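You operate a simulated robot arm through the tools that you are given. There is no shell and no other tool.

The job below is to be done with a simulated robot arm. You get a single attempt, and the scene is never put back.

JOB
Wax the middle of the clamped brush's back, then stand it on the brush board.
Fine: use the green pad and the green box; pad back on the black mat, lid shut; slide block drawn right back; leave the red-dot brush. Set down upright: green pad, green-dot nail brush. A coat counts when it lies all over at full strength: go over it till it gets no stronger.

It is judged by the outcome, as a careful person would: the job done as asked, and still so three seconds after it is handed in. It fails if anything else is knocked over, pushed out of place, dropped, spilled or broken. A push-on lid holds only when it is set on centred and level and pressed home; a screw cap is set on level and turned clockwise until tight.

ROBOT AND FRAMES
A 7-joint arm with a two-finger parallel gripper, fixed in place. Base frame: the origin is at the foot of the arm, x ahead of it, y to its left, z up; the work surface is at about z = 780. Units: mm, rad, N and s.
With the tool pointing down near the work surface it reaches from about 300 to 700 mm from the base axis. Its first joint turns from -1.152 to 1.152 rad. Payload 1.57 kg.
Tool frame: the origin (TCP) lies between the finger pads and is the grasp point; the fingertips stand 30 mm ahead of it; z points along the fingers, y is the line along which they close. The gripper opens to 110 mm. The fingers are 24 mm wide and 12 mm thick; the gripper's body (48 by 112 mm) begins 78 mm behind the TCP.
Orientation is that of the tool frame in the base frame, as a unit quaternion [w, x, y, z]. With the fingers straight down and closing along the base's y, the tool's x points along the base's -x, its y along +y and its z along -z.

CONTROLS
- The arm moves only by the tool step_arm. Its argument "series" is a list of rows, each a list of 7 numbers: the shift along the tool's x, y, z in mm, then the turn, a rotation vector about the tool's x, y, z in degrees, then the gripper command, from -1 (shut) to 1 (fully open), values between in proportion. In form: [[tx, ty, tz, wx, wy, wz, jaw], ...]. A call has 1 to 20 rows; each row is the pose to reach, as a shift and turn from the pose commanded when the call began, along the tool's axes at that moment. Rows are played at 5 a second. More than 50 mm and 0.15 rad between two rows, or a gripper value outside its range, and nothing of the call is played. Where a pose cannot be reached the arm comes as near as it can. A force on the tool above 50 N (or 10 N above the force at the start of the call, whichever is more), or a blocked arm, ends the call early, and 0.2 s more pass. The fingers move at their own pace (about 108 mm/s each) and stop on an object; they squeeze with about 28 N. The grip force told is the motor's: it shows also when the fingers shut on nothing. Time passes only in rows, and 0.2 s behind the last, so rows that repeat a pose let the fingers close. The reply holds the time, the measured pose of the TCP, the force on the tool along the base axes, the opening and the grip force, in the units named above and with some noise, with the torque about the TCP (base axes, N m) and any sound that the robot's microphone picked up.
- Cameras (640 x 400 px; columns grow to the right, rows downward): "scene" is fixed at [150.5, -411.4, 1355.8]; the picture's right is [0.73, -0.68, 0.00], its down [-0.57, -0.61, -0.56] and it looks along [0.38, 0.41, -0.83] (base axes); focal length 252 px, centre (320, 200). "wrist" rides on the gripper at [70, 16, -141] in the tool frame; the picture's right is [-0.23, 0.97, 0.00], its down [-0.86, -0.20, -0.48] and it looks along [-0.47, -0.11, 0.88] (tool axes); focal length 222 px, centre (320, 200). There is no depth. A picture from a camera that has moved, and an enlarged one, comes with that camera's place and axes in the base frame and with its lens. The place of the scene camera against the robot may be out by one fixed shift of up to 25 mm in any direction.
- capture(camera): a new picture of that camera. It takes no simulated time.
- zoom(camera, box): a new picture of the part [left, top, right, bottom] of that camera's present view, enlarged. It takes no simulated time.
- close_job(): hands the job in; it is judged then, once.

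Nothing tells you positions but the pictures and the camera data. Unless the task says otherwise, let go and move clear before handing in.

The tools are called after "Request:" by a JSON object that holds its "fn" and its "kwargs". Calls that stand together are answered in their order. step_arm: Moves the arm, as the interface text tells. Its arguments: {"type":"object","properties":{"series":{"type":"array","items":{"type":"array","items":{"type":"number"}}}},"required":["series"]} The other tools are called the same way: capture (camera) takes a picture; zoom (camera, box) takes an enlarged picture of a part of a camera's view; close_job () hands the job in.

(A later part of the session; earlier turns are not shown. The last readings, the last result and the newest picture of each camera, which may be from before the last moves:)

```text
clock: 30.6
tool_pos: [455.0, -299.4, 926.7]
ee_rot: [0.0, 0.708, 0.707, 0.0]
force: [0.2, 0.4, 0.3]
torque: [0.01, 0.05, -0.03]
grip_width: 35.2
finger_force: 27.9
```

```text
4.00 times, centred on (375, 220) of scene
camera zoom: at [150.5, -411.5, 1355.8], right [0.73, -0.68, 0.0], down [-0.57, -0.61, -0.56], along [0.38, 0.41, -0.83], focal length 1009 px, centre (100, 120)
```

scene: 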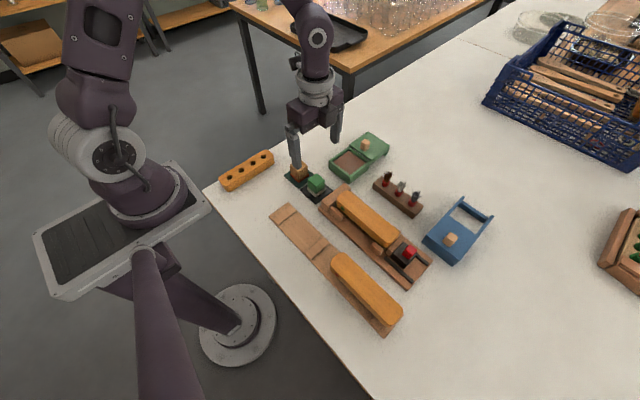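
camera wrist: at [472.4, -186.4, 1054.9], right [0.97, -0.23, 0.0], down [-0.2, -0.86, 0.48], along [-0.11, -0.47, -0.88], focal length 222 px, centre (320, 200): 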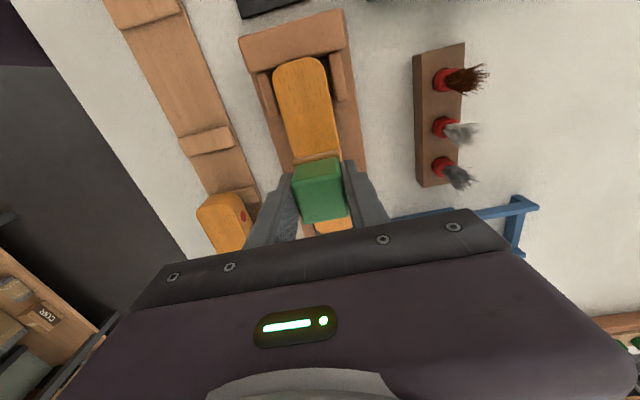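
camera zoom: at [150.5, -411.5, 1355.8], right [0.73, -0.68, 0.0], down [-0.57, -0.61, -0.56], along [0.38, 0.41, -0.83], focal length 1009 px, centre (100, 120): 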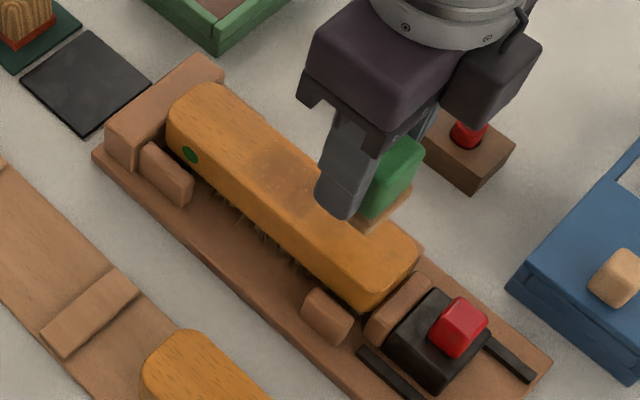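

Request:
{"fn": "zoom", "kwargs": {"camera": "wrist", "box": [280, 60, 350, 160]}}

Request:
{"fn": "zoom", "kwargs": {"camera": "scene", "box": [365, 185, 415, 235]}}

```text
4.00 times, centred on (315, 110) of wrist
camera zoom: at [470.9, -230.3, 1068.5], right [0.97, -0.23, 0.0], down [-0.2, -0.86, 0.48], along [-0.11, -0.47, -0.88], focal length 888 px, centre (340, 560)
```

zoom: 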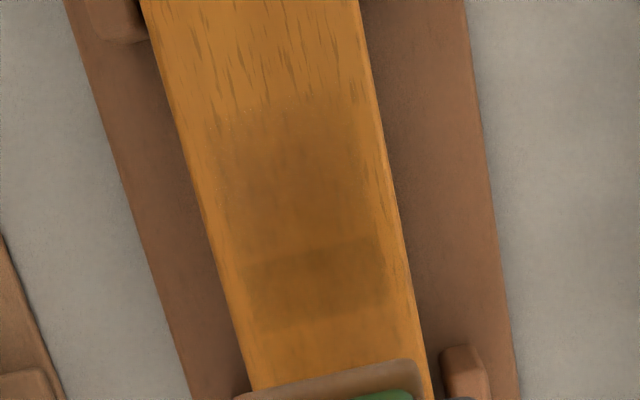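

```text
8.00 times, centred on (390, 210) of scene
camera zoom: at [150.5, -411.5, 1355.8], right [0.73, -0.68, 0.0], down [-0.57, -0.61, -0.56], along [0.38, 0.41, -0.83], focal length 2018 px, centre (-240, 120)
```

zoom: 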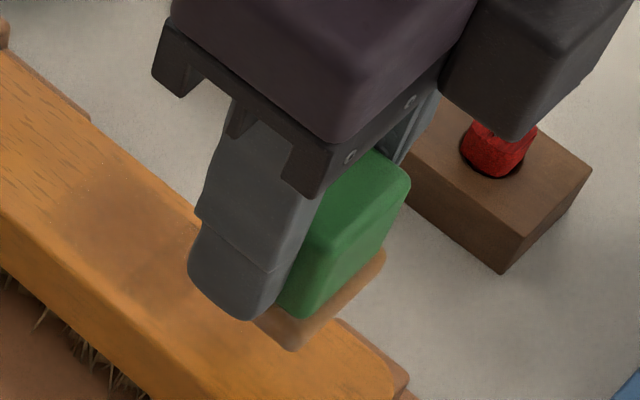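

A faint wax patch is showing on the middle, about y -235 to -283, lighter toward one end and toward the -x edge. I'll make a longer, overlapping set of strokes across the whole middle.

Request:
{"fn": "step_arm", "kwargs": {"series": [[40, -2, 15, 0, 0, 0, -1], [47, -2, 36, 0, 0, 0, -1], [47, -2, 40, 0, 0, 0, -1], [53, -2, 40, 0, 0, 0, -1], [59, -2, 40, 0, 0, 0, -1], [59, -6, 40, 0, 0, 0, -1], [53, -6, 40, 0, 0, 0, -1], [47, -6, 40, 0, 0, 0, -1], [41, -6, 40, 0, 0, 0, -1], [35, -6, 40, 0, 0, 0, -1], [35, -2, 40, 0, 0, 0, -1], [41, -2, 40, 0, 0, 0, -1], [47, -2, 40, 0, 0, 0, -1], [53, -2, 40, 0, 0, 0, -1], [59, -2, 40, 0, 0, 0, -1], [59, 2, 40, 0, 0, 0, -1], [53, 2, 40, 0, 0, 0, -1], [47, 2, 40, 0, 0, 0, -1], [41, 2, 40, 0, 0, 0, -1], [35, 2, 40, 0, 0, 0, -1]]}}

```text
clock: 34.8
tool_pos: [456.6, -263.8, 886.6]
ee_rot: [-0.001, 0.708, 0.706, 0.001]
force: [1.6, 9.4, 24.2]
torque: [0.4, -0.11, 0.03]
grip_width: 35.2
finger_force: 28.3
```

Request:
{"fn": "step_arm", "kwargs": {"series": [[0, -2, -5, 0, 0, 0, -1], [0, -2, -25, 0, 0, 0, -1], [-20, -2, -40, 0, 0, 0, -1], [-45, -2, -40, 0, 0, 0, -1], [-45, -2, -40, 0, 0, 0, -1]]}}

Request:
{"fn": "zoom", "kwargs": {"camera": "wrist", "box": [260, 40, 360, 180]}}

Request:
{"fn": "zoom", "kwargs": {"camera": "scene", "box": [340, 175, 410, 245]}}

```text
clock: 36.0
tool_pos: [453.4, -309.0, 925.9]
ee_rot: [0.0, 0.708, 0.706, 0.0]
force: [-0.5, -0.9, -0.5]
torque: [-0.03, 0.01, -0.03]
grip_width: 35.2
finger_force: 27.8
```

```text
2.86 times, centred on (310, 110) of wrist
camera zoom: at [470.4, -239.6, 1066.9], right [0.97, -0.23, 0.0], down [-0.2, -0.86, 0.48], along [-0.11, -0.47, -0.88], focal length 635 px, centre (349, 457)
```

zoom: 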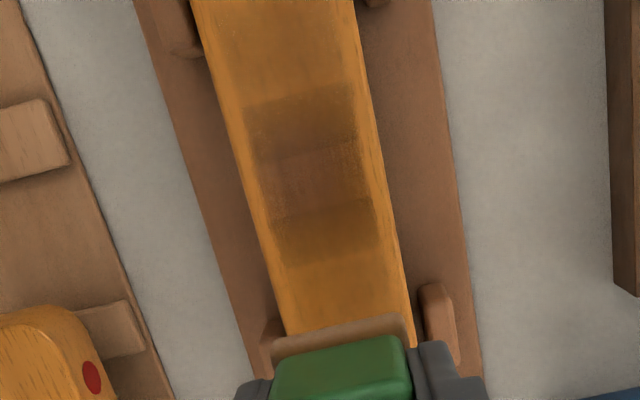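

```text
5.71 times, centred on (375, 210) of scene
camera zoom: at [150.5, -411.5, 1355.8], right [0.73, -0.68, 0.0], down [-0.57, -0.61, -0.56], along [0.38, 0.41, -0.83], focal length 1442 px, centre (6, 143)
```

zoom: 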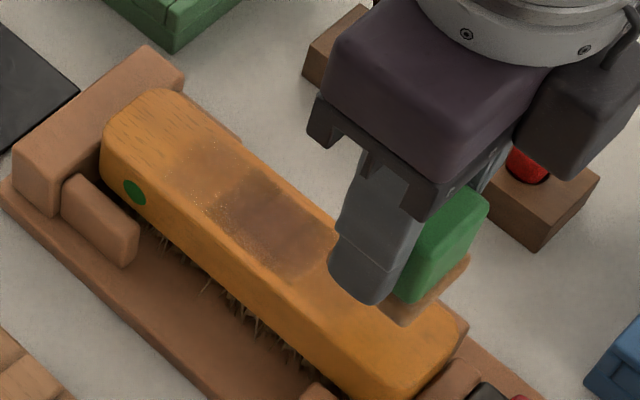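

The coat is building, with a stronger centre band and two lighter bands either side over y≈-231 to -283. I'll keep stroking that zone so the outer bands get more passes.

Request:
{"fn": "step_arm", "kwargs": {"series": [[30, -1, 10, 0, 0, 0, -1], [55, -1, 30, 0, 0, 0, -1], [55, -1, 40, 0, 0, 0, -1], [63, -1, 40, 0, 0, 0, -1], [63, -3, 40, 0, 0, 0, -1], [55, -3, 40, 0, 0, 0, -1], [47, -3, 40, 0, 0, 0, -1], [47, -1, 40, 0, 0, 0, -1], [55, -1, 40, 0, 0, 0, -1], [63, -1, 40, 0, 0, 0, -1], [63, 2, 40, 0, 0, 0, -1], [55, 2, 40, 0, 0, 0, -1], [47, 2, 40, 0, 0, 0, -1], [47, -1, 40, 0, 0, 0, -1], [55, -1, 40, 0, 0, 0, -1], [63, -1, 40, 0, 0, 0, -1], [55, -1, 40, 0, 0, 0, -1], [47, -1, 40, 0, 0, 0, -1], [55, -1, 40, 0, 0, 0, -1], [63, -1, 40, 0, 0, 0, -1]]}}

Request:
{"fn": "step_arm", "kwargs": {"series": [[-8, 0, 0, 0, 0, 0, -1], [-16, 0, 0, 0, 0, 0, -1], [-16, 0, -5, 0, 0, 0, -1], [-16, 0, -25, 0, 0, 0, -1], [-36, 0, -40, 0, 0, 0, -1], [-61, 0, -40, 0, 0, 0, -1], [-61, 0, -40, 0, 0, 0, -1]]}}

Request:
{"fn": "zoom", "kwargs": {"camera": "wrist", "box": [260, 40, 360, 180]}}

Request:
{"fn": "zoom", "kwargs": {"camera": "scene", "box": [340, 175, 410, 245]}}

```text
clock: 40.2
tool_pos: [454.4, -246.8, 886.6]
ee_rot: [0.001, 0.708, 0.707, 0.0]
force: [-0.8, -7.1, 13.2]
torque: [-0.32, 0.0, 0.0]
grip_width: 35.0
finger_force: 27.2
```

```text
clock: 41.8
tool_pos: [453.3, -307.7, 926.5]
ee_rot: [0.0, 0.708, 0.706, 0.0]
force: [0.0, 0.2, -0.6]
torque: [0.01, -0.01, -0.01]
grip_width: 35.3
finger_force: 27.8
```

```text
2.86 times, centred on (310, 110) of wrist
camera zoom: at [469.8, -237.7, 1067.7], right [0.97, -0.23, 0.0], down [-0.2, -0.86, 0.48], along [-0.11, -0.47, -0.88], focal length 635 px, centre (349, 457)
```

zoom: 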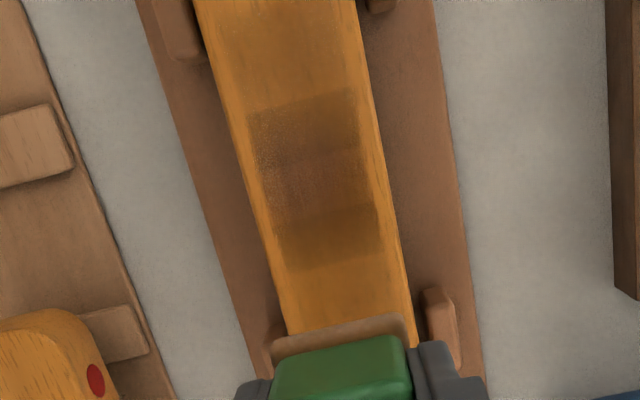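

```text
5.71 times, centred on (375, 210) of scene
camera zoom: at [150.5, -411.5, 1355.8], right [0.73, -0.68, 0.0], down [-0.57, -0.61, -0.56], along [0.38, 0.41, -0.83], focal length 1442 px, centre (6, 143)
```

zoom: 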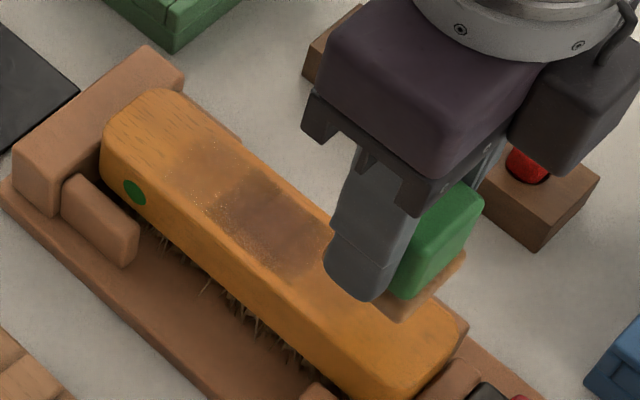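

The coat seems to have stopped strengthening while still uneven, so the pad may be running dry. I'll go back and reload it from the green box.

Request:
{"fn": "step_arm", "kwargs": {"series": [[20, 0, -20, 0, 0, 0, -1], [55, 0, -20, 0, 0, 0, -1], [90, 10, -20, 0, 0, 0, -1], [120, 40, -20, 0, 0, 0, -1], [155, 70, -20, 0, 0, 0, -1], [190, 100, -20, 0, 0, 0, -1], [218, 124, -10, 0, 0, 0, -1], [219, 124, 20, 0, 0, 0, -1], [219, 124, 50, 0, 0, 0, -1], [219, 124, 66, 0, 0, 0, -1], [219, 124, 66, 0, 0, 0, -1]]}}

Request:
{"fn": "zoom", "kwargs": {"camera": "wrist", "box": [220, 60, 460, 240]}}

```text
clock: 44.2
tool_pos: [577.9, -87.1, 860.3]
ee_rot: [0.0, 0.708, 0.706, 0.0]
force: [-1.1, 0.0, -1.0]
torque: [0.02, -0.04, -0.03]
grip_width: 35.4
finger_force: 27.8
```

```text
2.22 times, centred on (340, 150) of wrist
camera zoom: at [593.6, -18.5, 1001.9], right [0.97, -0.23, 0.0], down [-0.2, -0.86, 0.48], along [-0.11, -0.47, -0.88], focal length 494 px, centre (276, 311)
```

zoom: 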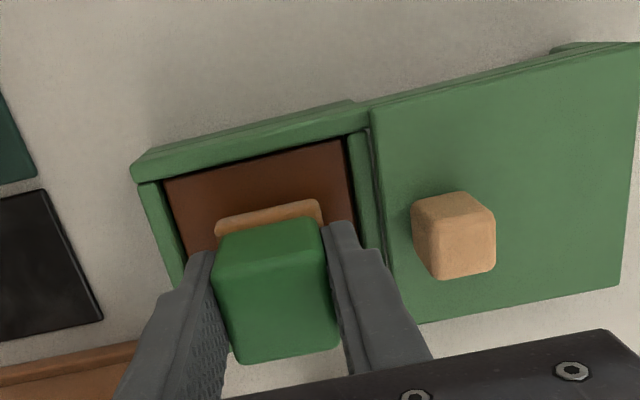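

Request:
{"fn": "step_arm", "kwargs": {"series": [[0, 0, 4, 0, 0, 0, -1], [0, 0, 7.5, 0, 0, 0, -1], [0, 0, 7.5, 0, 0, 0, -1]]}}

```text
clock: 45.0
tool_pos: [577.0, -88.1, 853.9]
ee_rot: [0.0, 0.708, 0.706, 0.0]
force: [-0.1, -0.1, -0.5]
torque: [-0.03, 0.0, 0.02]
grip_width: 35.5
finger_force: 27.7
```

Request:
{"fn": "step_arm", "kwargs": {"series": [[0, 0, 1, 0, 0, 0, -1], [0, 0, 1.8, 0, 0, 0, -1], [0, 0, 1.8, 0, 0, 0, -1]]}}

```text
clock: 45.8
tool_pos: [576.9, -89.1, 851.3]
ee_rot: [0.0, 0.708, 0.706, 0.0]
force: [1.0, 0.0, -0.2]
torque: [0.0, -0.01, 0.01]
grip_width: 35.4
finger_force: 27.8
```

Request:
{"fn": "step_arm", "kwargs": {"series": [[0, 0, 0.6, 0, 0, 0, -1], [0, 0, 1.2, 0, 0, 0, -1], [0, 0, 1.2, 0, 0, 0, -1]]}}

```text
clock: 46.6
tool_pos: [576.4, -88.0, 850.7]
ee_rot: [0.001, 0.708, 0.707, 0.001]
force: [-4.1, 2.6, 16.9]
torque: [0.03, 0.16, 0.04]
grip_width: 35.2
finger_force: 28.0
```

There's about 17 N on the wax. I'll rub a little to load the felt evenly, then lift and carry it back over the brush.

Request:
{"fn": "step_arm", "kwargs": {"series": [[4, 0, 0, 0, 0, 0, -1], [8, 0, 0, 0, 0, 0, -1], [4, 0, 0, 0, 0, 0, -1], [0, 0, 0, 0, 0, 0, -1], [-4, 0, 0, 0, 0, 0, -1], [-8, 0, 0, 0, 0, 0, -1], [-4, 0, 0, 0, 0, 0, -1], [0, 0, 0, 0, 0, 0, -1], [0, 0, 0, 0, 0, 0, -1], [0, 0, -5, 0, 0, 0, -1], [0, 0, -25, 0, 0, 0, -1], [0, 0, -60, 0, 0, 0, -1], [0, 0, -85, 0, 0, 0, -1]]}}

Request:
{"fn": "zoom", "kwargs": {"camera": "scene", "box": [320, 70, 420, 190]}}

Request:
{"fn": "zoom", "kwargs": {"camera": "wrist", "box": [220, 60, 460, 240]}}

```text
clock: 49.4
tool_pos: [577.2, -88.5, 934.4]
ee_rot: [0.0, 0.708, 0.707, 0.0]
force: [0.5, -0.2, -0.9]
torque: [0.02, -0.01, -0.02]
grip_width: 35.1
finger_force: 28.6
```

```text
3.33 times, centred on (370, 130) of scene
camera zoom: at [150.5, -411.4, 1355.8], right [0.73, -0.68, 0.0], down [-0.57, -0.61, -0.56], along [0.38, 0.41, -0.83], focal length 841 px, centre (153, 433)
```

zoom: 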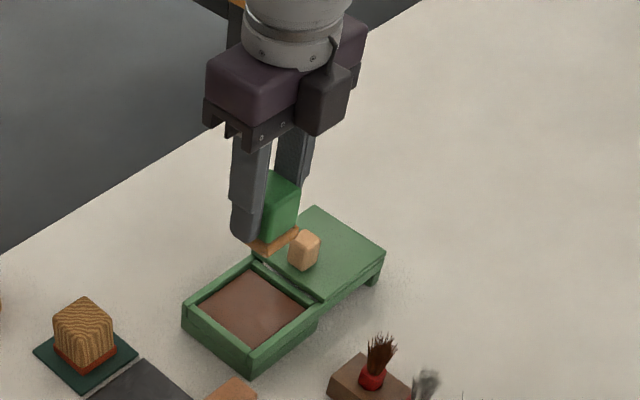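

```text
2.22 times, centred on (340, 150) of wrist
camera zoom: at [594.4, -18.6, 1076.6], right [0.97, -0.23, 0.0], down [-0.2, -0.86, 0.48], along [-0.11, -0.47, -0.88], focal length 494 px, centre (276, 311)
```

zoom: 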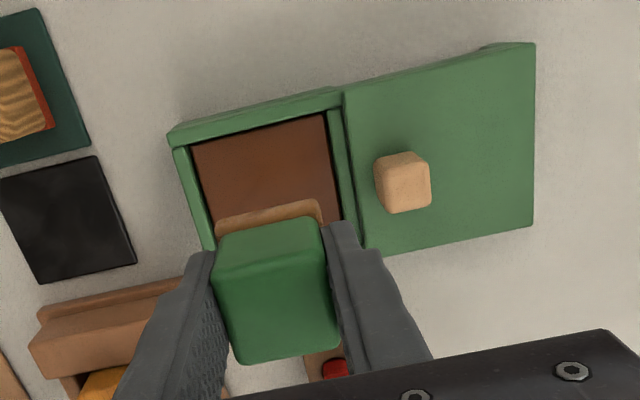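

The felt is a deeper orange now. I'll go back over the brush middle, stopping just above contact.

Request:
{"fn": "step_arm", "kwargs": {"series": [[0, -30, 0, 0, 0, 0, -1], [-30, -60, 0, 0, 0, 0, -1], [-65, -90, 0, 0, 0, 0, -1], [-100, -115, 0, 0, 0, 0, -1], [-135, -123.3, 0, 0, 0, 0, -1], [-165.5, -123.3, 5, 0, 0, 0, -1], [-165.5, -123.3, 30, 0, 0, 0, -1], [-165.5, -123.3, 45, 0, 0, 0, -1], [-165.5, -123.3, 45, 0, 0, 0, -1]]}}

```text
clock: 51.4
tool_pos: [454.9, -253.7, 890.2]
ee_rot: [0.0, 0.708, 0.706, 0.001]
force: [-0.7, -0.1, -1.1]
torque: [-0.03, -0.02, 0.0]
grip_width: 35.2
finger_force: 28.2
```

Request:
{"fn": "step_arm", "kwargs": {"series": [[0, 0, 1.5, 0, 0, 0, -1], [0, 0, 3, 0, 0, 0, -1], [0, 0, 3, 0, 0, 0, -1]]}}

```text
clock: 52.2
tool_pos: [453.9, -253.7, 886.0]
ee_rot: [0.001, 0.708, 0.707, 0.0]
force: [-1.5, 0.9, 2.1]
torque: [-0.03, 0.04, -0.01]
grip_width: 35.1
finger_force: 27.8
```

Light contact. I'll press slightly and do several passes kept within the middle zone.

Request:
{"fn": "step_arm", "kwargs": {"series": [[0, 0, 0.7, 0, 0, 0, -1], [3, 0, 0.7, 0, 0, 0, -1], [6, 0, 0.7, 0, 0, 0, -1], [6, -2.5, 0.7, 0, 0, 0, -1], [3, -2.5, 0.7, 0, 0, 0, -1], [0, -2.5, 0.7, 0, 0, 0, -1], [-3, -2.5, 0.7, 0, 0, 0, -1], [-6, -2.5, 0.7, 0, 0, 0, -1], [-6, 0, 0.7, 0, 0, 0, -1], [-3, 0, 0.7, 0, 0, 0, -1], [0, 0, 0.7, 0, 0, 0, -1], [3, 0, 0.7, 0, 0, 0, -1], [6, 0, 0.7, 0, 0, 0, -1], [6, 2.5, 0.7, 0, 0, 0, -1], [3, 2.5, 0.7, 0, 0, 0, -1], [0, 2.5, 0.7, 0, 0, 0, -1], [-3, 2.5, 0.7, 0, 0, 0, -1], [-6, 2.5, 0.7, 0, 0, 0, -1], [-6, 0, 0.7, 0, 0, 0, -1], [-3, 0, 0.7, 0, 0, 0, -1]]}}

Request:
{"fn": "step_arm", "kwargs": {"series": [[0, 0, -5, 0, 0, 0, -1], [0, 0, -25, 0, 0, 0, -1], [-20, 0, -40, 0, 0, 0, -1], [-51, 0, -40, 0, 0, 0, -1], [-51, 0, -40, 0, 0, 0, -1]]}}

Request:
{"fn": "zoom", "kwargs": {"camera": "wrist", "box": [260, 40, 360, 180]}}

Request:
{"fn": "zoom", "kwargs": {"camera": "scene", "box": [340, 175, 410, 245]}}

```text
clock: 56.4
tool_pos: [454.2, -259.6, 886.0]
ee_rot: [0.002, 0.708, 0.706, 0.0]
force: [6.0, -6.6, 21.3]
torque: [-0.27, -0.31, -0.02]
grip_width: 35.3
finger_force: 28.2
```

```text
clock: 57.6
tool_pos: [454.4, -308.0, 926.2]
ee_rot: [0.0, 0.708, 0.706, -0.001]
force: [0.6, 0.6, 0.0]
torque: [-0.01, 0.01, -0.02]
grip_width: 35.4
finger_force: 28.4
```

```text
2.86 times, centred on (310, 110) of wrist
camera zoom: at [470.4, -238.2, 1067.6], right [0.97, -0.23, 0.0], down [-0.2, -0.86, 0.48], along [-0.11, -0.47, -0.88], focal length 635 px, centre (349, 457)
```

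zoom: 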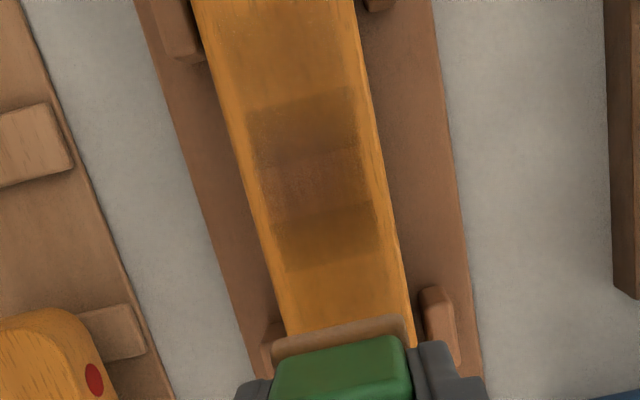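

```text
5.71 times, centred on (375, 210) of scene
camera zoom: at [150.5, -411.5, 1355.8], right [0.73, -0.68, 0.0], down [-0.57, -0.61, -0.56], along [0.38, 0.41, -0.83], focal length 1442 px, centre (6, 143)
```

zoom: 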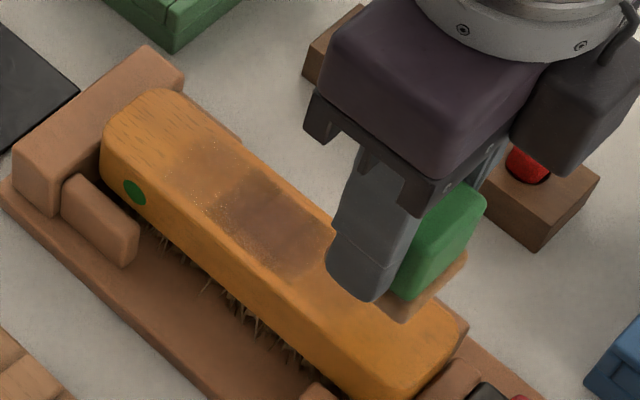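

I need an unobstructed look to judge uniformity, so I'll move the arm over by the green box and view the brush.

Request:
{"fn": "step_arm", "kwargs": {"series": [[20, 0, -20, 0, 0, 0, -1], [55, 0, -20, 0, 0, 0, -1], [90, 10, -20, 0, 0, 0, -1], [120, 40, -20, 0, 0, 0, -1], [155, 70, -20, 0, 0, 0, -1], [190, 100, -20, 0, 0, 0, -1], [219, 123, -20, 0, 0, 0, -1], [219, 123, -20, 0, 0, 0, -1]]}}

Request:
{"fn": "zoom", "kwargs": {"camera": "scene", "box": [335, 180, 405, 250]}}

Request:
{"fn": "zoom", "kwargs": {"camera": "scene", "box": [350, 190, 400, 240]}}

```text
clock: 59.4
tool_pos: [575.8, -88.7, 946.1]
ee_rot: [0.0, 0.708, 0.707, 0.0]
force: [0.5, -0.8, -1.1]
torque: [-0.02, -0.02, 0.01]
grip_width: 35.2
finger_force: 28.4
```

```text
5.71 times, centred on (370, 215) of scene
camera zoom: at [150.5, -411.4, 1355.8], right [0.73, -0.68, 0.0], down [-0.57, -0.61, -0.56], along [0.38, 0.41, -0.83], focal length 1442 px, centre (34, 114)
```

zoom: 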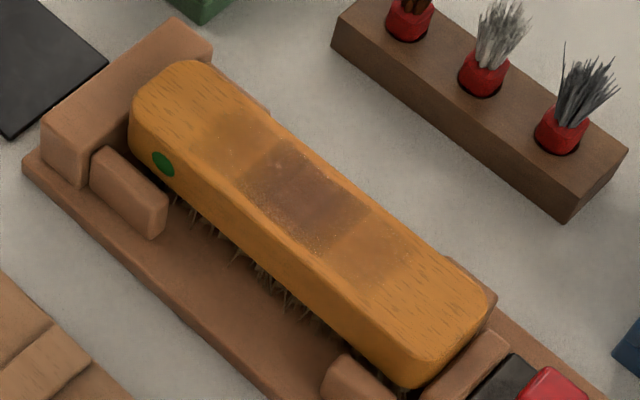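

```text
8.00 times, centred on (375, 215) of scene
camera zoom: at [150.5, -411.4, 1355.8], right [0.73, -0.68, 0.0], down [-0.57, -0.61, -0.56], along [0.38, 0.41, -0.83], focal length 2018 px, centre (-120, 80)
```

zoom: 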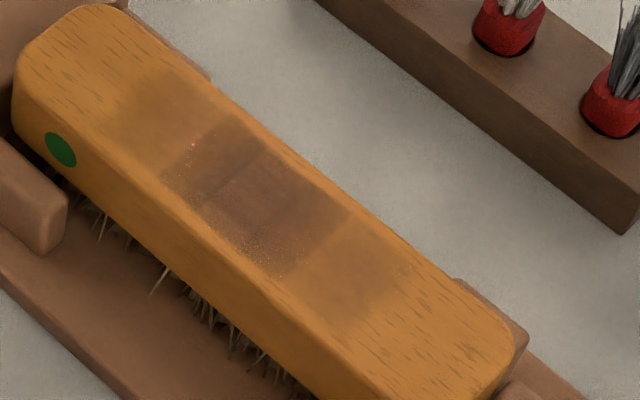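

With a clear view I can see a dark, nearly even middle patch, with faint traces on either side. I'll reload, add another round concentrating on both ends of the patch, then compare against this view.

Request:
{"fn": "step_arm", "kwargs": {"series": [[0, 0, 30, 0, 0, 0, -1], [0, 0, 60, 0, 0, 0, -1], [0, 0, 80, 0, 0, 0, -1], [0, 0, 91, 0, 0, 0, -1], [0, 0, 93, 0, 0, 0, -1], [0, 0, 93, 0, 0, 0, -1]]}}

```text
clock: 60.8
tool_pos: [577.1, -89.6, 853.3]
ee_rot: [0.0, 0.708, 0.706, 0.0]
force: [0.3, -0.1, -0.3]
torque: [-0.01, 0.02, -0.03]
grip_width: 34.9
finger_force: 27.7
```

Request:
{"fn": "step_arm", "kwargs": {"series": [[0, 0, 1, 0, 0, 0, -1], [0, 0, 2, 0, 0, 0, -1], [0, 0, 2, 0, 0, 0, -1]]}}

```text
clock: 61.6
tool_pos: [576.7, -89.2, 850.3]
ee_rot: [-0.001, 0.708, 0.706, 0.0]
force: [0.1, 0.2, -1.3]
torque: [0.01, 0.0, 0.04]
grip_width: 35.3
finger_force: 28.2
```

Request:
{"fn": "step_arm", "kwargs": {"series": [[0, 0, 0.6, 0, 0, 0, -1], [0, 0, 1.1, 0, 0, 0, -1], [0, 0, 1.1, 0, 0, 0, -1]]}}

```text
clock: 62.4
tool_pos: [576.9, -89.4, 850.6]
ee_rot: [0.0, 0.708, 0.706, 0.001]
force: [-3.2, 1.3, 16.1]
torque: [0.01, 0.18, 0.03]
grip_width: 35.2
finger_force: 27.7
```

Request:
{"fn": "step_arm", "kwargs": {"series": [[4, 0, 0, 0, 0, 0, -1], [8, 0, 0, 0, 0, 0, -1], [4, 0, 0, 0, 0, 0, -1], [0, 0, 0, 0, 0, 0, -1], [-4, 0, 0, 0, 0, 0, -1], [-8, 0, 0, 0, 0, 0, -1], [-4, 0, 0, 0, 0, 0, -1], [0, 0, 0, 0, 0, 0, -1], [0, 0, 0, 0, 0, 0, -1], [0, 0, -5, 0, 0, 0, -1], [0, 0, -25, 0, 0, 0, -1], [0, 0, -60, 0, 0, 0, -1], [0, 0, -85, 0, 0, 0, -1]]}}

Request:
{"fn": "step_arm", "kwargs": {"series": [[0, -30, 0, 0, 0, 0, -1], [-30, -60, 0, 0, 0, 0, -1], [-65, -90, 0, 0, 0, 0, -1], [-100, -115, 0, 0, 0, 0, -1], [-135, -123, 0, 0, 0, 0, -1], [-164.5, -123, 5, 0, 0, 0, -1], [-164.5, -123, 30, 0, 0, 0, -1], [-164.5, -123, 45, 0, 0, 0, -1], [-164.5, -123, 47, 0, 0, 0, -1], [-164.5, -123, 47, 0, 0, 0, -1]]}}

```text
clock: 65.2
tool_pos: [578.9, -88.4, 934.3]
ee_rot: [0.0, 0.707, 0.707, 0.0]
force: [0.3, 0.0, -0.1]
torque: [0.02, 0.04, 0.05]
grip_width: 35.3
finger_force: 28.2
```

```text
clock: 67.4
tool_pos: [454.7, -253.2, 888.2]
ee_rot: [0.0, 0.707, 0.707, 0.0]
force: [0.5, 0.8, -0.6]
torque: [-0.02, -0.02, 0.0]
grip_width: 35.4
finger_force: 28.4
```

Request:
{"fn": "step_arm", "kwargs": {"series": [[0, 0, 1, 0, 0, 0, -1], [0, 0, 1.7, 0, 0, 0, -1], [6, 0, 1.7, 0, 0, 0, -1], [6, 3, 1.7, 0, 0, 0, -1], [6, 0, 1.7, 0, 0, 0, -1], [6, -3, 1.7, 0, 0, 0, -1], [6, 0, 1.7, 0, 0, 0, -1], [2, 0, 1.7, 0, 0, 0, -1], [-2, 0, 1.7, 0, 0, 0, -1], [-6, 0, 1.7, 0, 0, 0, -1], [-6, 3, 1.7, 0, 0, 0, -1], [-6, 0, 1.7, 0, 0, 0, -1], [-6, -3, 1.7, 0, 0, 0, -1], [-6, 0, 1.7, 0, 0, 0, -1], [-2, 0, 1.7, 0, 0, 0, -1], [2, 0, 1.7, 0, 0, 0, -1], [6, 0, 1.7, 0, 0, 0, -1], [2, 0, 1.7, 0, 0, 0, -1], [-2, 0, 1.7, 0, 0, 0, -1], [-6, 0, 1.7, 0, 0, 0, -1]]}}

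Request:
{"fn": "step_arm", "kwargs": {"series": [[3, 0, 0, 0, 0, 0, -1], [6, 0, 0, 0, 0, 0, -1], [9, 0, 0, 0, 0, 0, -1], [12, 0, 0, 0, 0, 0, -1], [12, 3, 0, 0, 0, 0, -1], [12, -3, 0, 0, 0, 0, -1], [8, -3, 0, 0, 0, 0, -1], [4, -3, 0, 0, 0, 0, -1], [0, -3, 0, 0, 0, 0, -1], [0, 3, 0, 0, 0, 0, -1], [4, 3, 0, 0, 0, 0, -1], [8, 3, 0, 0, 0, 0, -1], [12, 3, 0, 0, 0, 0, -1], [12, 0, 0, 0, 0, 0, -1], [6, 0, 0, 0, 0, 0, -1], [0, 0, 0, 0, 0, 0, -1], [6, 0, 0, 0, 0, 0, -1], [6, 0, -5, 0, 0, 0, -1], [6, 0, -25, 0, 0, 0, -1], [6, 0, -55, 0, 0, 0, -1]]}}

Request:
{"fn": "step_arm", "kwargs": {"series": [[35, 0, -5, 0, 0, 0, -1], [70, 20, -5, 0, 0, 0, -1], [105, 50, -5, 0, 0, 0, -1], [140, 85, -5, 0, 0, 0, -1], [165, 123, -5, 0, 0, 0, -1], [165, 123, -5, 0, 0, 0, -1]]}}

Request:
{"fn": "zoom", "kwargs": {"camera": "scene", "box": [335, 180, 405, 250]}}

Request:
{"fn": "zoom", "kwargs": {"camera": "scene", "box": [350, 190, 400, 240]}}

```text
clock: 71.6
tool_pos: [455.9, -258.0, 885.9]
ee_rot: [0.0, 0.708, 0.707, 0.001]
force: [2.7, 11.7, 25.9]
torque: [0.42, -0.07, -0.01]
grip_width: 35.5
finger_force: 27.8
```

```text
clock: 75.8
tool_pos: [452.6, -253.4, 941.5]
ee_rot: [-0.001, 0.707, 0.707, 0.0]
force: [0.4, -0.5, -1.3]
torque: [0.0, 0.02, 0.0]
grip_width: 35.1
finger_force: 28.2
```

```text
clock: 77.2
tool_pos: [578.5, -87.9, 944.7]
ee_rot: [0.0, 0.707, 0.707, -0.001]
force: [-0.1, 0.6, -0.7]
torque: [0.03, 0.04, 0.01]
grip_width: 35.5
finger_force: 28.2
```

```text
5.71 times, centred on (370, 215) of scene
camera zoom: at [150.5, -411.4, 1355.8], right [0.73, -0.68, 0.0], down [-0.57, -0.61, -0.56], along [0.38, 0.41, -0.83], focal length 1442 px, centre (34, 114)
```

zoom: 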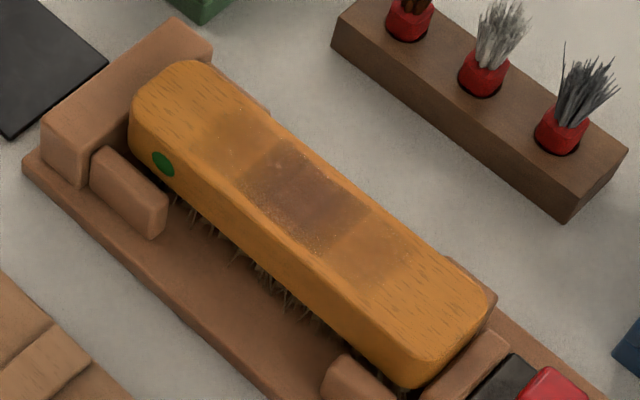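

```text
8.00 times, centred on (375, 215) of scene
camera zoom: at [150.5, -411.4, 1355.8], right [0.73, -0.68, 0.0], down [-0.57, -0.61, -0.56], along [0.38, 0.41, -0.83], focal length 2018 px, centre (-120, 80)
```

zoom: 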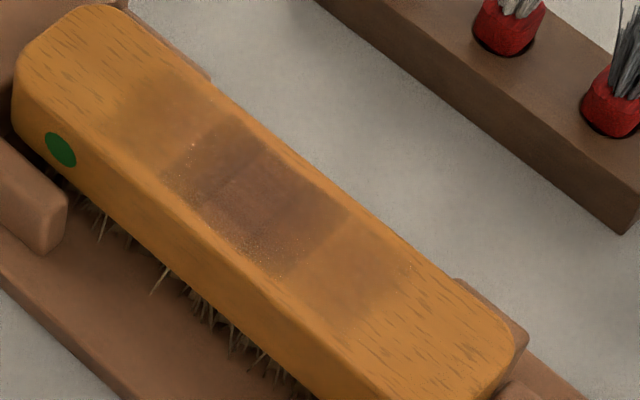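

The patch looks identical after reloading and another full round, so it gets no stronger. Before putting the pad away I want a square overhead view to confirm the patch extents along the brush.

Request:
{"fn": "step_arm", "kwargs": {"series": [[0, -30, -20, 0, 0, 0, -1], [-35, -60, -40, 0, 0, 0, -1], [-75, -90, -50, 0, 0, 0, -1], [-115, -110, -55, 0, 0, 0, -1], [-155, -123, -55, 0, 0, 0, -1], [-195, -123, -55, 0, 0, 0, -1], [-232, -123, -55, 0, 0, 0, -1], [-232, -123, -55, 0, 0, 0, -1]]}}

Request:
{"fn": "zoom", "kwargs": {"camera": "wrist", "box": [230, 10, 390, 170]}}

Request:
{"fn": "zoom", "kwargs": {"camera": "wrist", "box": [270, 30, 360, 140]}}

```text
refused: row 2 steps farther than a row can; nothing moved
```

```text
2.50 times, centred on (310, 90) of wrist
camera zoom: at [594.1, -19.0, 1086.7], right [0.97, -0.23, 0.0], down [-0.2, -0.85, 0.48], along [-0.11, -0.47, -0.88], focal length 555 px, centre (345, 475)
```

zoom: 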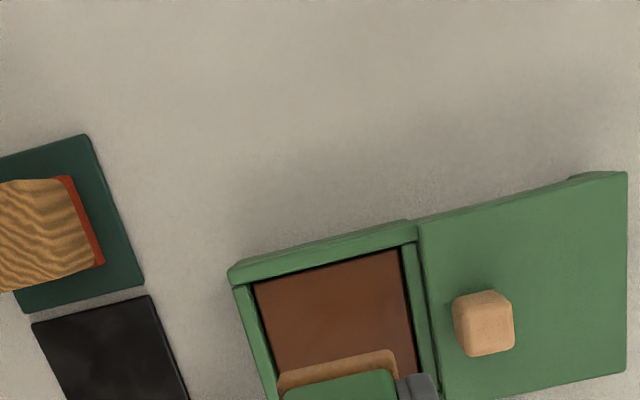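

```text
3.64 times, centred on (315, 85) of wrist
camera zoom: at [594.1, -19.0, 1086.7], right [0.97, -0.23, 0.0], down [-0.2, -0.85, 0.48], along [-0.11, -0.47, -0.88], focal length 808 px, centre (338, 618)
```

zoom: 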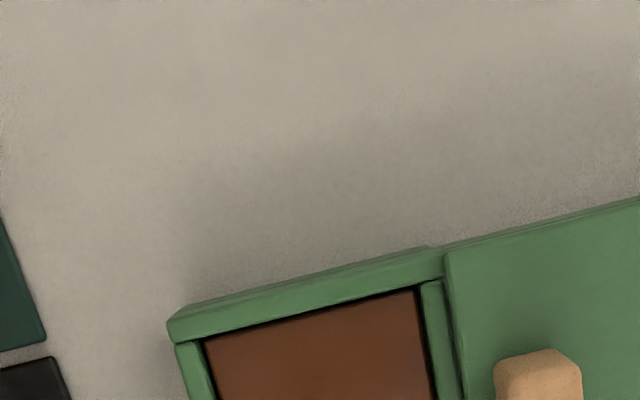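

Request:
{"fn": "step_arm", "kwargs": {"series": [[0, -30, -20, 0, 0, 0, -1], [-30, -55, -35, 0, 0, 0, -1], [-65, -80, -50, 0, 0, 0, -1], [-105, -103, -55, 0, 0, 0, -1], [-145, -123, -55, 0, 0, 0, -1], [-190, -123, -55, 0, 0, 0, -1], [-232, -123, -55, 0, 0, 0, -1], [-232, -123, -55, 0, 0, 0, -1]]}}

Request:
{"fn": "zoom", "kwargs": {"camera": "wrist", "box": [230, 10, 390, 170]}}

Request:
{"fn": "zoom", "kwargs": {"camera": "wrist", "box": [270, 30, 360, 140]}}

```text
clock: 79.0
tool_pos: [454.6, -320.9, 1002.4]
ee_rot: [0.0, 0.708, 0.706, 0.0]
force: [-0.5, -0.3, -1.4]
torque: [-0.01, -0.02, 0.02]
grip_width: 35.3
finger_force: 28.2
```

```text
2.50 times, centred on (310, 90) of wrist
camera zoom: at [469.8, -251.5, 1143.3], right [0.97, -0.23, 0.0], down [-0.2, -0.86, 0.48], along [-0.11, -0.47, -0.88], focal length 555 px, centre (345, 475)
```

zoom: 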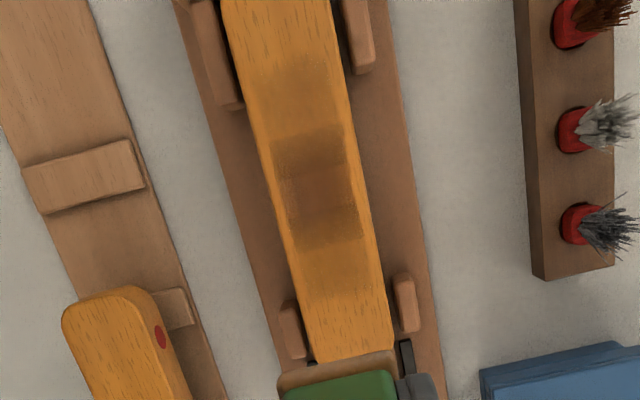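

```text
3.64 times, centred on (315, 85) of wrist
camera zoom: at [469.8, -251.5, 1143.3], right [0.97, -0.23, 0.0], down [-0.2, -0.86, 0.48], along [-0.11, -0.47, -0.88], focal length 808 px, centre (338, 618)
```

zoom: 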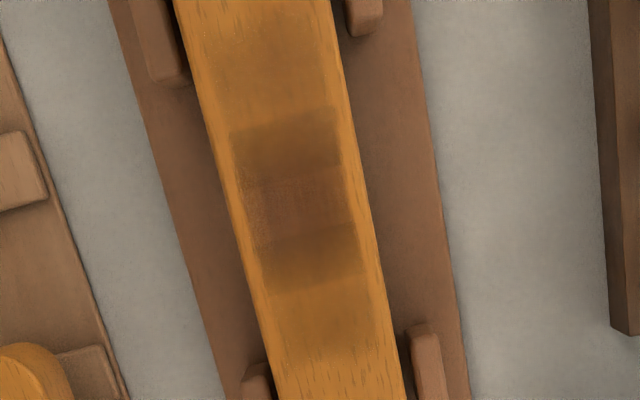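

The overhead view shows the patch spanning about y -233 to -281, with the centre band redder than the two outer bands. The outer bands may not be fully coated, so I'll run slightly longer strokes that fully cover each outer band.

Request:
{"fn": "step_arm", "kwargs": {"series": [[30, 0, 30, 0, 0, 0, -1], [67, 0, 60, 0, 0, 0, -1], [67, 0, 90, 0, 0, 0, -1], [67, 0, 108, 0, 0, 0, -1], [67, 0, 113.5, 0, 0, 0, -1], [67, 0, 113.5, 0, 0, 0, -1]]}}

```text
clock: 80.4
tool_pos: [454.4, -252.8, 888.3]
ee_rot: [0.0, 0.708, 0.706, 0.0]
force: [0.6, -0.4, -0.1]
torque: [-0.04, 0.01, -0.01]
grip_width: 35.4
finger_force: 27.6
```

Request:
{"fn": "step_arm", "kwargs": {"series": [[0, 0, 1, 0, 0, 0, -1], [0, 0, 1.6, 0, 0, 0, -1], [5, 0, 1.6, 0, 0, 0, -1], [10, 0, 1.6, 0, 0, 0, -1], [10, 3, 1.6, 0, 0, 0, -1], [10, -3, 1.6, 0, 0, 0, -1], [6, -3, 1.6, 0, 0, 0, -1], [10, 0, 1.6, 0, 0, 0, -1], [6, 0, 1.6, 0, 0, 0, -1], [10, 0, 1.6, 0, 0, 0, -1], [5, 0, 1.6, 0, 0, 0, -1], [0, 0, 1.6, 0, 0, 0, -1], [-5, 0, 1.6, 0, 0, 0, -1], [-10, 0, 1.6, 0, 0, 0, -1], [-10, 3, 1.6, 0, 0, 0, -1], [-10, -3, 1.6, 0, 0, 0, -1], [-6, -3, 1.6, 0, 0, 0, -1], [-10, 0, 1.6, 0, 0, 0, -1], [-6, 0, 1.6, 0, 0, 0, -1], [-10, 0, 1.6, 0, 0, 0, -1]]}}

Request:
{"fn": "step_arm", "kwargs": {"series": [[5, 0, 0, 0, 0, 0, -1], [10, 0, 0, 0, 0, 0, -1], [10, 0, -5, 0, 0, 0, -1], [10, 0, -25, 0, 0, 0, -1], [0, 0, -60, 0, 0, 0, -1], [-20, 0, -95, 0, 0, 0, -1], [-57, 0, -115, 0, 0, 0, -1], [-57, 0, -115, 0, 0, 0, -1]]}}

Request:
{"fn": "zoom", "kwargs": {"camera": "wrist", "box": [270, 30, 360, 140]}}

Request:
{"fn": "zoom", "kwargs": {"camera": "scene", "box": [335, 180, 405, 250]}}

```text
clock: 84.6
tool_pos: [454.2, -262.3, 887.6]
ee_rot: [-0.001, 0.707, 0.707, 0.001]
force: [0.4, 5.8, 16.9]
torque: [0.22, 0.01, 0.01]
grip_width: 35.1
finger_force: 28.7
```

```text
clock: 86.4
tool_pos: [453.6, -320.3, 1001.0]
ee_rot: [0.0, 0.708, 0.707, 0.001]
force: [0.1, -0.2, 0.4]
torque: [0.04, -0.02, 0.0]
grip_width: 35.3
finger_force: 27.6
```

```text
3.64 times, centred on (315, 85) of wrist
camera zoom: at [470.0, -250.9, 1143.2], right [0.97, -0.23, 0.0], down [-0.2, -0.86, 0.48], along [-0.11, -0.47, -0.88], focal length 808 px, centre (338, 618)
```

zoom: 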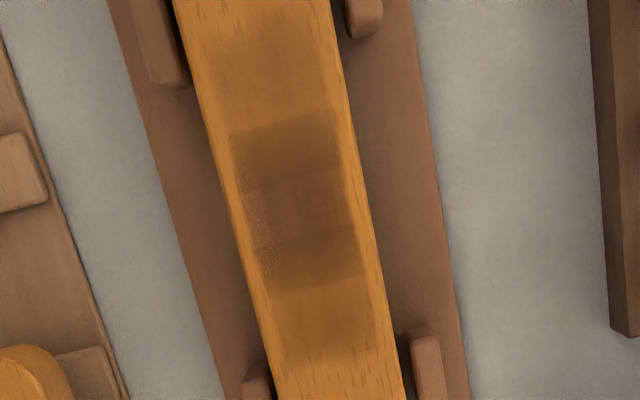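

```text
5.71 times, centred on (370, 215) of scene
camera zoom: at [150.5, -411.5, 1355.8], right [0.73, -0.68, 0.0], down [-0.57, -0.61, -0.56], along [0.38, 0.41, -0.83], focal length 1442 px, centre (34, 114)
```

zoom: 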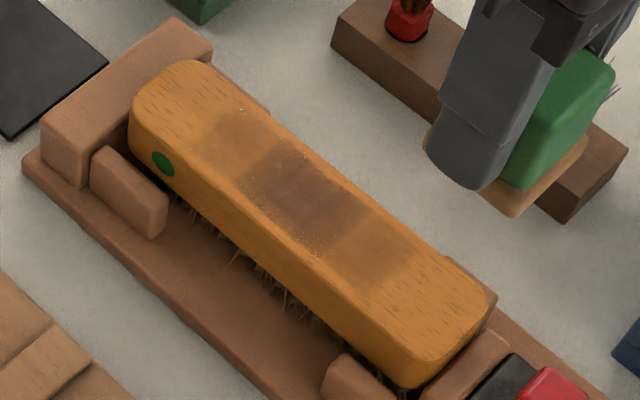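

Request:
{"fn": "zoom", "kwargs": {"camera": "wrist", "box": [285, 30, 335, 80]}}

Request:
{"fn": "zoom", "kwargs": {"camera": "wrist", "box": [295, 75, 345, 125]}}

Request:
{"fn": "zoom", "kwargs": {"camera": "scene", "box": [350, 188, 395, 233]}}

```text
8.00 times, centred on (310, 55) of wrist
camera zoom: at [470.0, -250.9, 1143.2], right [0.97, -0.23, 0.0], down [-0.2, -0.86, 0.48], along [-0.11, -0.47, -0.88], focal length 1777 px, centre (400, 1360)
```

zoom: 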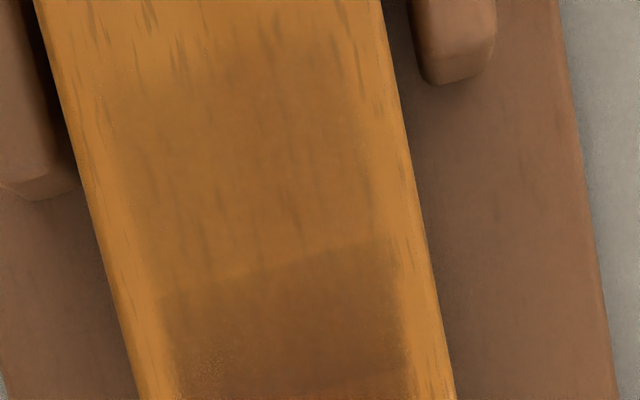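

```text
8.00 times, centred on (320, 100) of wrist
camera zoom: at [470.0, -250.9, 1143.2], right [0.97, -0.23, 0.0], down [-0.2, -0.86, 0.48], along [-0.11, -0.47, -0.88], focal length 1777 px, centre (320, 1000)
```

zoom: 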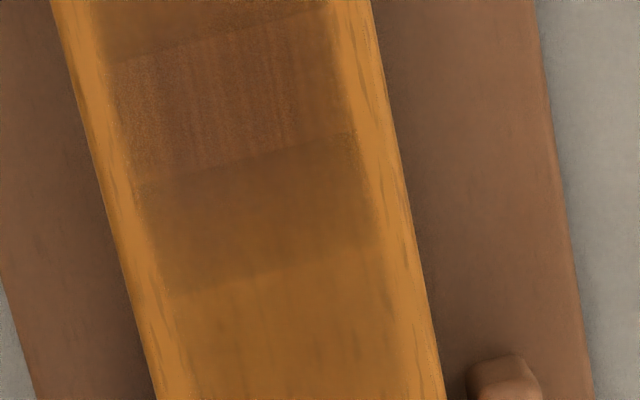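

```text
8.89 times, centred on (372, 210) of scene
camera zoom: at [150.5, -411.5, 1355.8], right [0.73, -0.68, 0.0], down [-0.57, -0.61, -0.56], along [0.38, 0.41, -0.83], focal length 2242 px, centre (-147, 107)
```

zoom: 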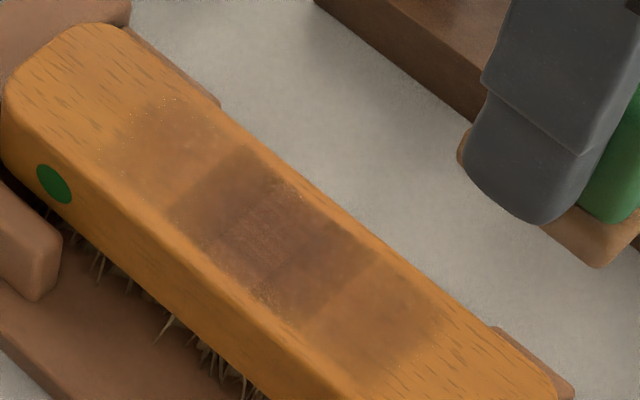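

The outer bands didn't visibly change while the faint margins did, which suggests the middle is near saturation. To be sure, I'll reload once more and do a final round on the fresh load, starting with the outer bands.

Request:
{"fn": "step_arm", "kwargs": {"series": [[40, 0, 0, 0, 0, 0, -1], [80, 15, 0, 0, 0, 0, -1], [115, 40, 10, 0, 0, 0, -1], [150, 65, 20, 0, 0, 0, -1], [185, 90, 35, 0, 0, 0, -1], [215, 112, 55, 0, 0, 0, -1], [232, 123.5, 85, 0, 0, 0, -1], [232, 123.5, 115, 0, 0, 0, -1], [232, 123.5, 138, 0, 0, 0, -1], [232, 123.5, 148, 0, 0, 0, -1], [232, 123.5, 148, 0, 0, 0, -1]]}}

```text
clock: 88.8
tool_pos: [579.1, -88.5, 853.3]
ee_rot: [0.0, 0.708, 0.706, 0.001]
force: [-0.4, -1.5, -0.6]
torque: [-0.01, -0.01, -0.02]
grip_width: 35.3
finger_force: 27.7
```

Request:
{"fn": "step_arm", "kwargs": {"series": [[0, 0, 1, 0, 0, 0, -1], [0, 0, 2, 0, 0, 0, -1], [0, 0, 2.6, 0, 0, 0, -1], [0, 0, 2.6, 0, 0, 0, -1]]}}

```text
clock: 89.8
tool_pos: [577.1, -88.7, 851.8]
ee_rot: [0.0, 0.707, 0.707, 0.0]
force: [-1.9, 1.2, 6.1]
torque: [0.0, 0.06, -0.01]
grip_width: 35.1
finger_force: 27.7
```

Request:
{"fn": "step_arm", "kwargs": {"series": [[0, 0, 0.5, 0, 0, 0, -1], [5, 0, 0.5, 0, 0, 0, -1], [8, 0, 0.5, 0, 0, 0, -1], [4, 0, 0.5, 0, 0, 0, -1], [0, 0, 0.5, 0, 0, 0, -1], [-4, 0, 0.5, 0, 0, 0, -1], [-8, 0, 0.5, 0, 0, 0, -1], [-4, 0, 0.5, 0, 0, 0, -1], [0, 0, 0.5, 0, 0, 0, -1], [0, 0, 0.5, 0, 0, 0, -1], [0, 0, -5, 0, 0, 0, -1], [0, 0, -25, 0, 0, 0, -1], [0, 0, -60, 0, 0, 0, -1], [0, 0, -84.5, 0, 0, 0, -1]]}}

Request:
{"fn": "step_arm", "kwargs": {"series": [[0, -30, 0, 0, 0, 0, -1], [-30, -60, 0, 0, 0, 0, -1], [-65, -90, 0, 0, 0, 0, -1], [-100, -115, 0, 0, 0, 0, -1], [-135, -123.5, 0, 0, 0, 0, -1], [-164.5, -123.5, 5, 0, 0, 0, -1], [-164.5, -123.5, 30, 0, 0, 0, -1], [-164.5, -123.5, 44, 0, 0, 0, -1], [-164.5, -123.5, 46.5, 0, 0, 0, -1], [-164.5, -123.5, 46.5, 0, 0, 0, -1]]}}

```text
clock: 92.8
tool_pos: [576.8, -89.8, 935.4]
ee_rot: [-0.001, 0.708, 0.706, 0.001]
force: [0.1, -0.4, -0.2]
torque: [0.01, 0.02, 0.01]
grip_width: 35.3
finger_force: 27.7
```

```text
clock: 95.0
tool_pos: [454.8, -253.4, 888.2]
ee_rot: [0.0, 0.708, 0.707, 0.0]
force: [0.9, 0.5, -0.5]
torque: [-0.02, 0.01, 0.03]
grip_width: 35.0
finger_force: 27.8
```

Request:
{"fn": "step_arm", "kwargs": {"series": [[7, 0, 0, 0, 0, 0, -1], [7, 0, 1.7, 0, 0, 0, -1], [7, 3, 1.7, 0, 0, 0, -1], [7, 0, 1.7, 0, 0, 0, -1], [7, -3, 1.7, 0, 0, 0, -1], [7, 0, 1.7, 0, 0, 0, -1], [3, 0, 1.7, 0, 0, 0, -1], [-2, 0, 1.7, 0, 0, 0, -1], [-7, 0, 1.7, 0, 0, 0, -1], [-7, 3, 1.7, 0, 0, 0, -1], [-7, 0, 1.7, 0, 0, 0, -1], [-7, -3, 1.7, 0, 0, 0, -1], [-7, 0, 1.7, 0, 0, 0, -1], [-2, 0, 1.7, 0, 0, 0, -1], [3, 0, 1.7, 0, 0, 0, -1], [7, 0, 1.7, 0, 0, 0, -1], [3, -3, 1.7, 0, 0, 0, -1], [-2, -3, 1.7, 0, 0, 0, -1], [-7, -3, 1.7, 0, 0, 0, -1], [-7, 0, 1.7, 0, 0, 0, -1]]}}

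Request:
{"fn": "step_arm", "kwargs": {"series": [[4, 0, 0, 0, 0, 0, -1], [9, 0, 0, 0, 0, 0, -1], [14, 0, 0, 0, 0, 0, -1], [14, 3, 0, 0, 0, 0, -1], [9, 3, 0, 0, 0, 0, -1], [4, 3, 0, 0, 0, 0, -1], [0, 3, 0, 0, 0, 0, -1], [4, 0, 0, 0, 0, 0, -1], [9, 0, 0, 0, 0, 0, -1], [14, 0, 0, 0, 0, 0, -1], [7, 0, 0, 0, 0, 0, -1], [7, 0, -5, 0, 0, 0, -1], [7, 0, -25, 0, 0, 0, -1], [-5, 0, -60, 0, 0, 0, -1], [-25, 0, -95, 0, 0, 0, -1], [-60, 0, -115, 0, 0, 0, -1], [-60, 0, -115, 0, 0, 0, -1]]}}

Request:
{"fn": "zoom", "kwargs": {"camera": "wrist", "box": [270, 30, 360, 140]}}

Request:
{"fn": "zoom", "kwargs": {"camera": "scene", "box": [350, 188, 395, 233]}}

```text
clock: 99.2
tool_pos: [454.2, -261.4, 886.2]
ee_rot: [0.0, 0.707, 0.707, 0.0]
force: [-1.4, -0.4, 3.3]
torque: [-0.05, 0.07, -0.01]
grip_width: 35.5
finger_force: 27.8
```

```text
clock: 102.8
tool_pos: [454.1, -320.8, 1001.5]
ee_rot: [0.0, 0.708, 0.707, 0.0]
force: [0.5, 0.3, -0.2]
torque: [0.01, 0.01, -0.02]
grip_width: 35.3
finger_force: 27.6
```

```text
3.64 times, centred on (315, 85) of wrist
camera zoom: at [470.2, -250.6, 1143.2], right [0.97, -0.23, 0.0], down [-0.2, -0.86, 0.48], along [-0.11, -0.47, -0.88], focal length 808 px, centre (338, 618)
```

zoom: 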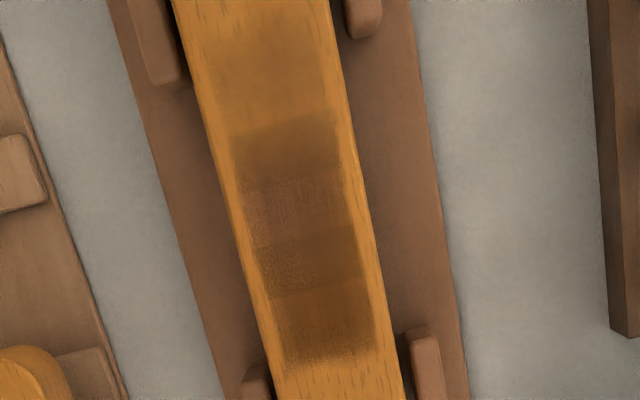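

```text
8.89 times, centred on (372, 210) of scene
camera zoom: at [150.5, -411.5, 1355.8], right [0.73, -0.68, 0.0], down [-0.57, -0.61, -0.56], along [0.38, 0.41, -0.83], focal length 2242 px, centre (-147, 107)
```

zoom: 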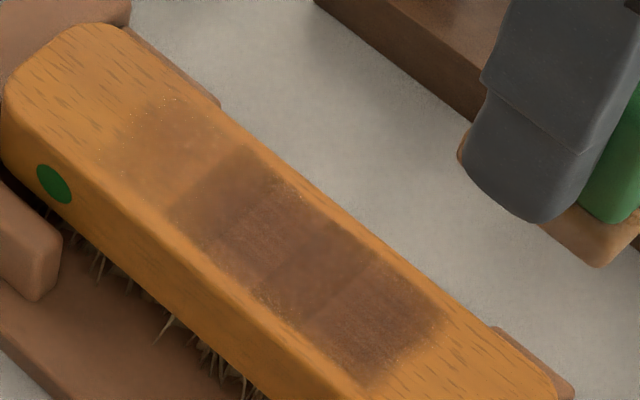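

The picture makes sense now: the coat is drawn as three overlapping strips, centred near y -228, -257 and -284. Together they form a patch of about 96 mm centred on the brush, and so far only the centre strip is full, the -y strip is nearly full and the +y strip is faint. I'll work the other two strips fully.

Request:
{"fn": "step_arm", "kwargs": {"series": [[30, 0, 30, 0, 0, 0, -1], [60, 0, 60, 0, 0, 0, -1], [90, 0, 85, 0, 0, 0, -1], [96, 0, 108, 0, 0, 0, -1], [96, 0, 113.5, 0, 0, 0, -1], [96, 0, 113.5, 0, 0, 0, -1]]}}

```text
clock: 104.2
tool_pos: [453.7, -222.8, 888.0]
ee_rot: [0.0, 0.708, 0.706, 0.0]
force: [1.1, -0.1, -0.3]
torque: [-0.01, 0.02, 0.0]
grip_width: 35.3
finger_force: 28.0
```

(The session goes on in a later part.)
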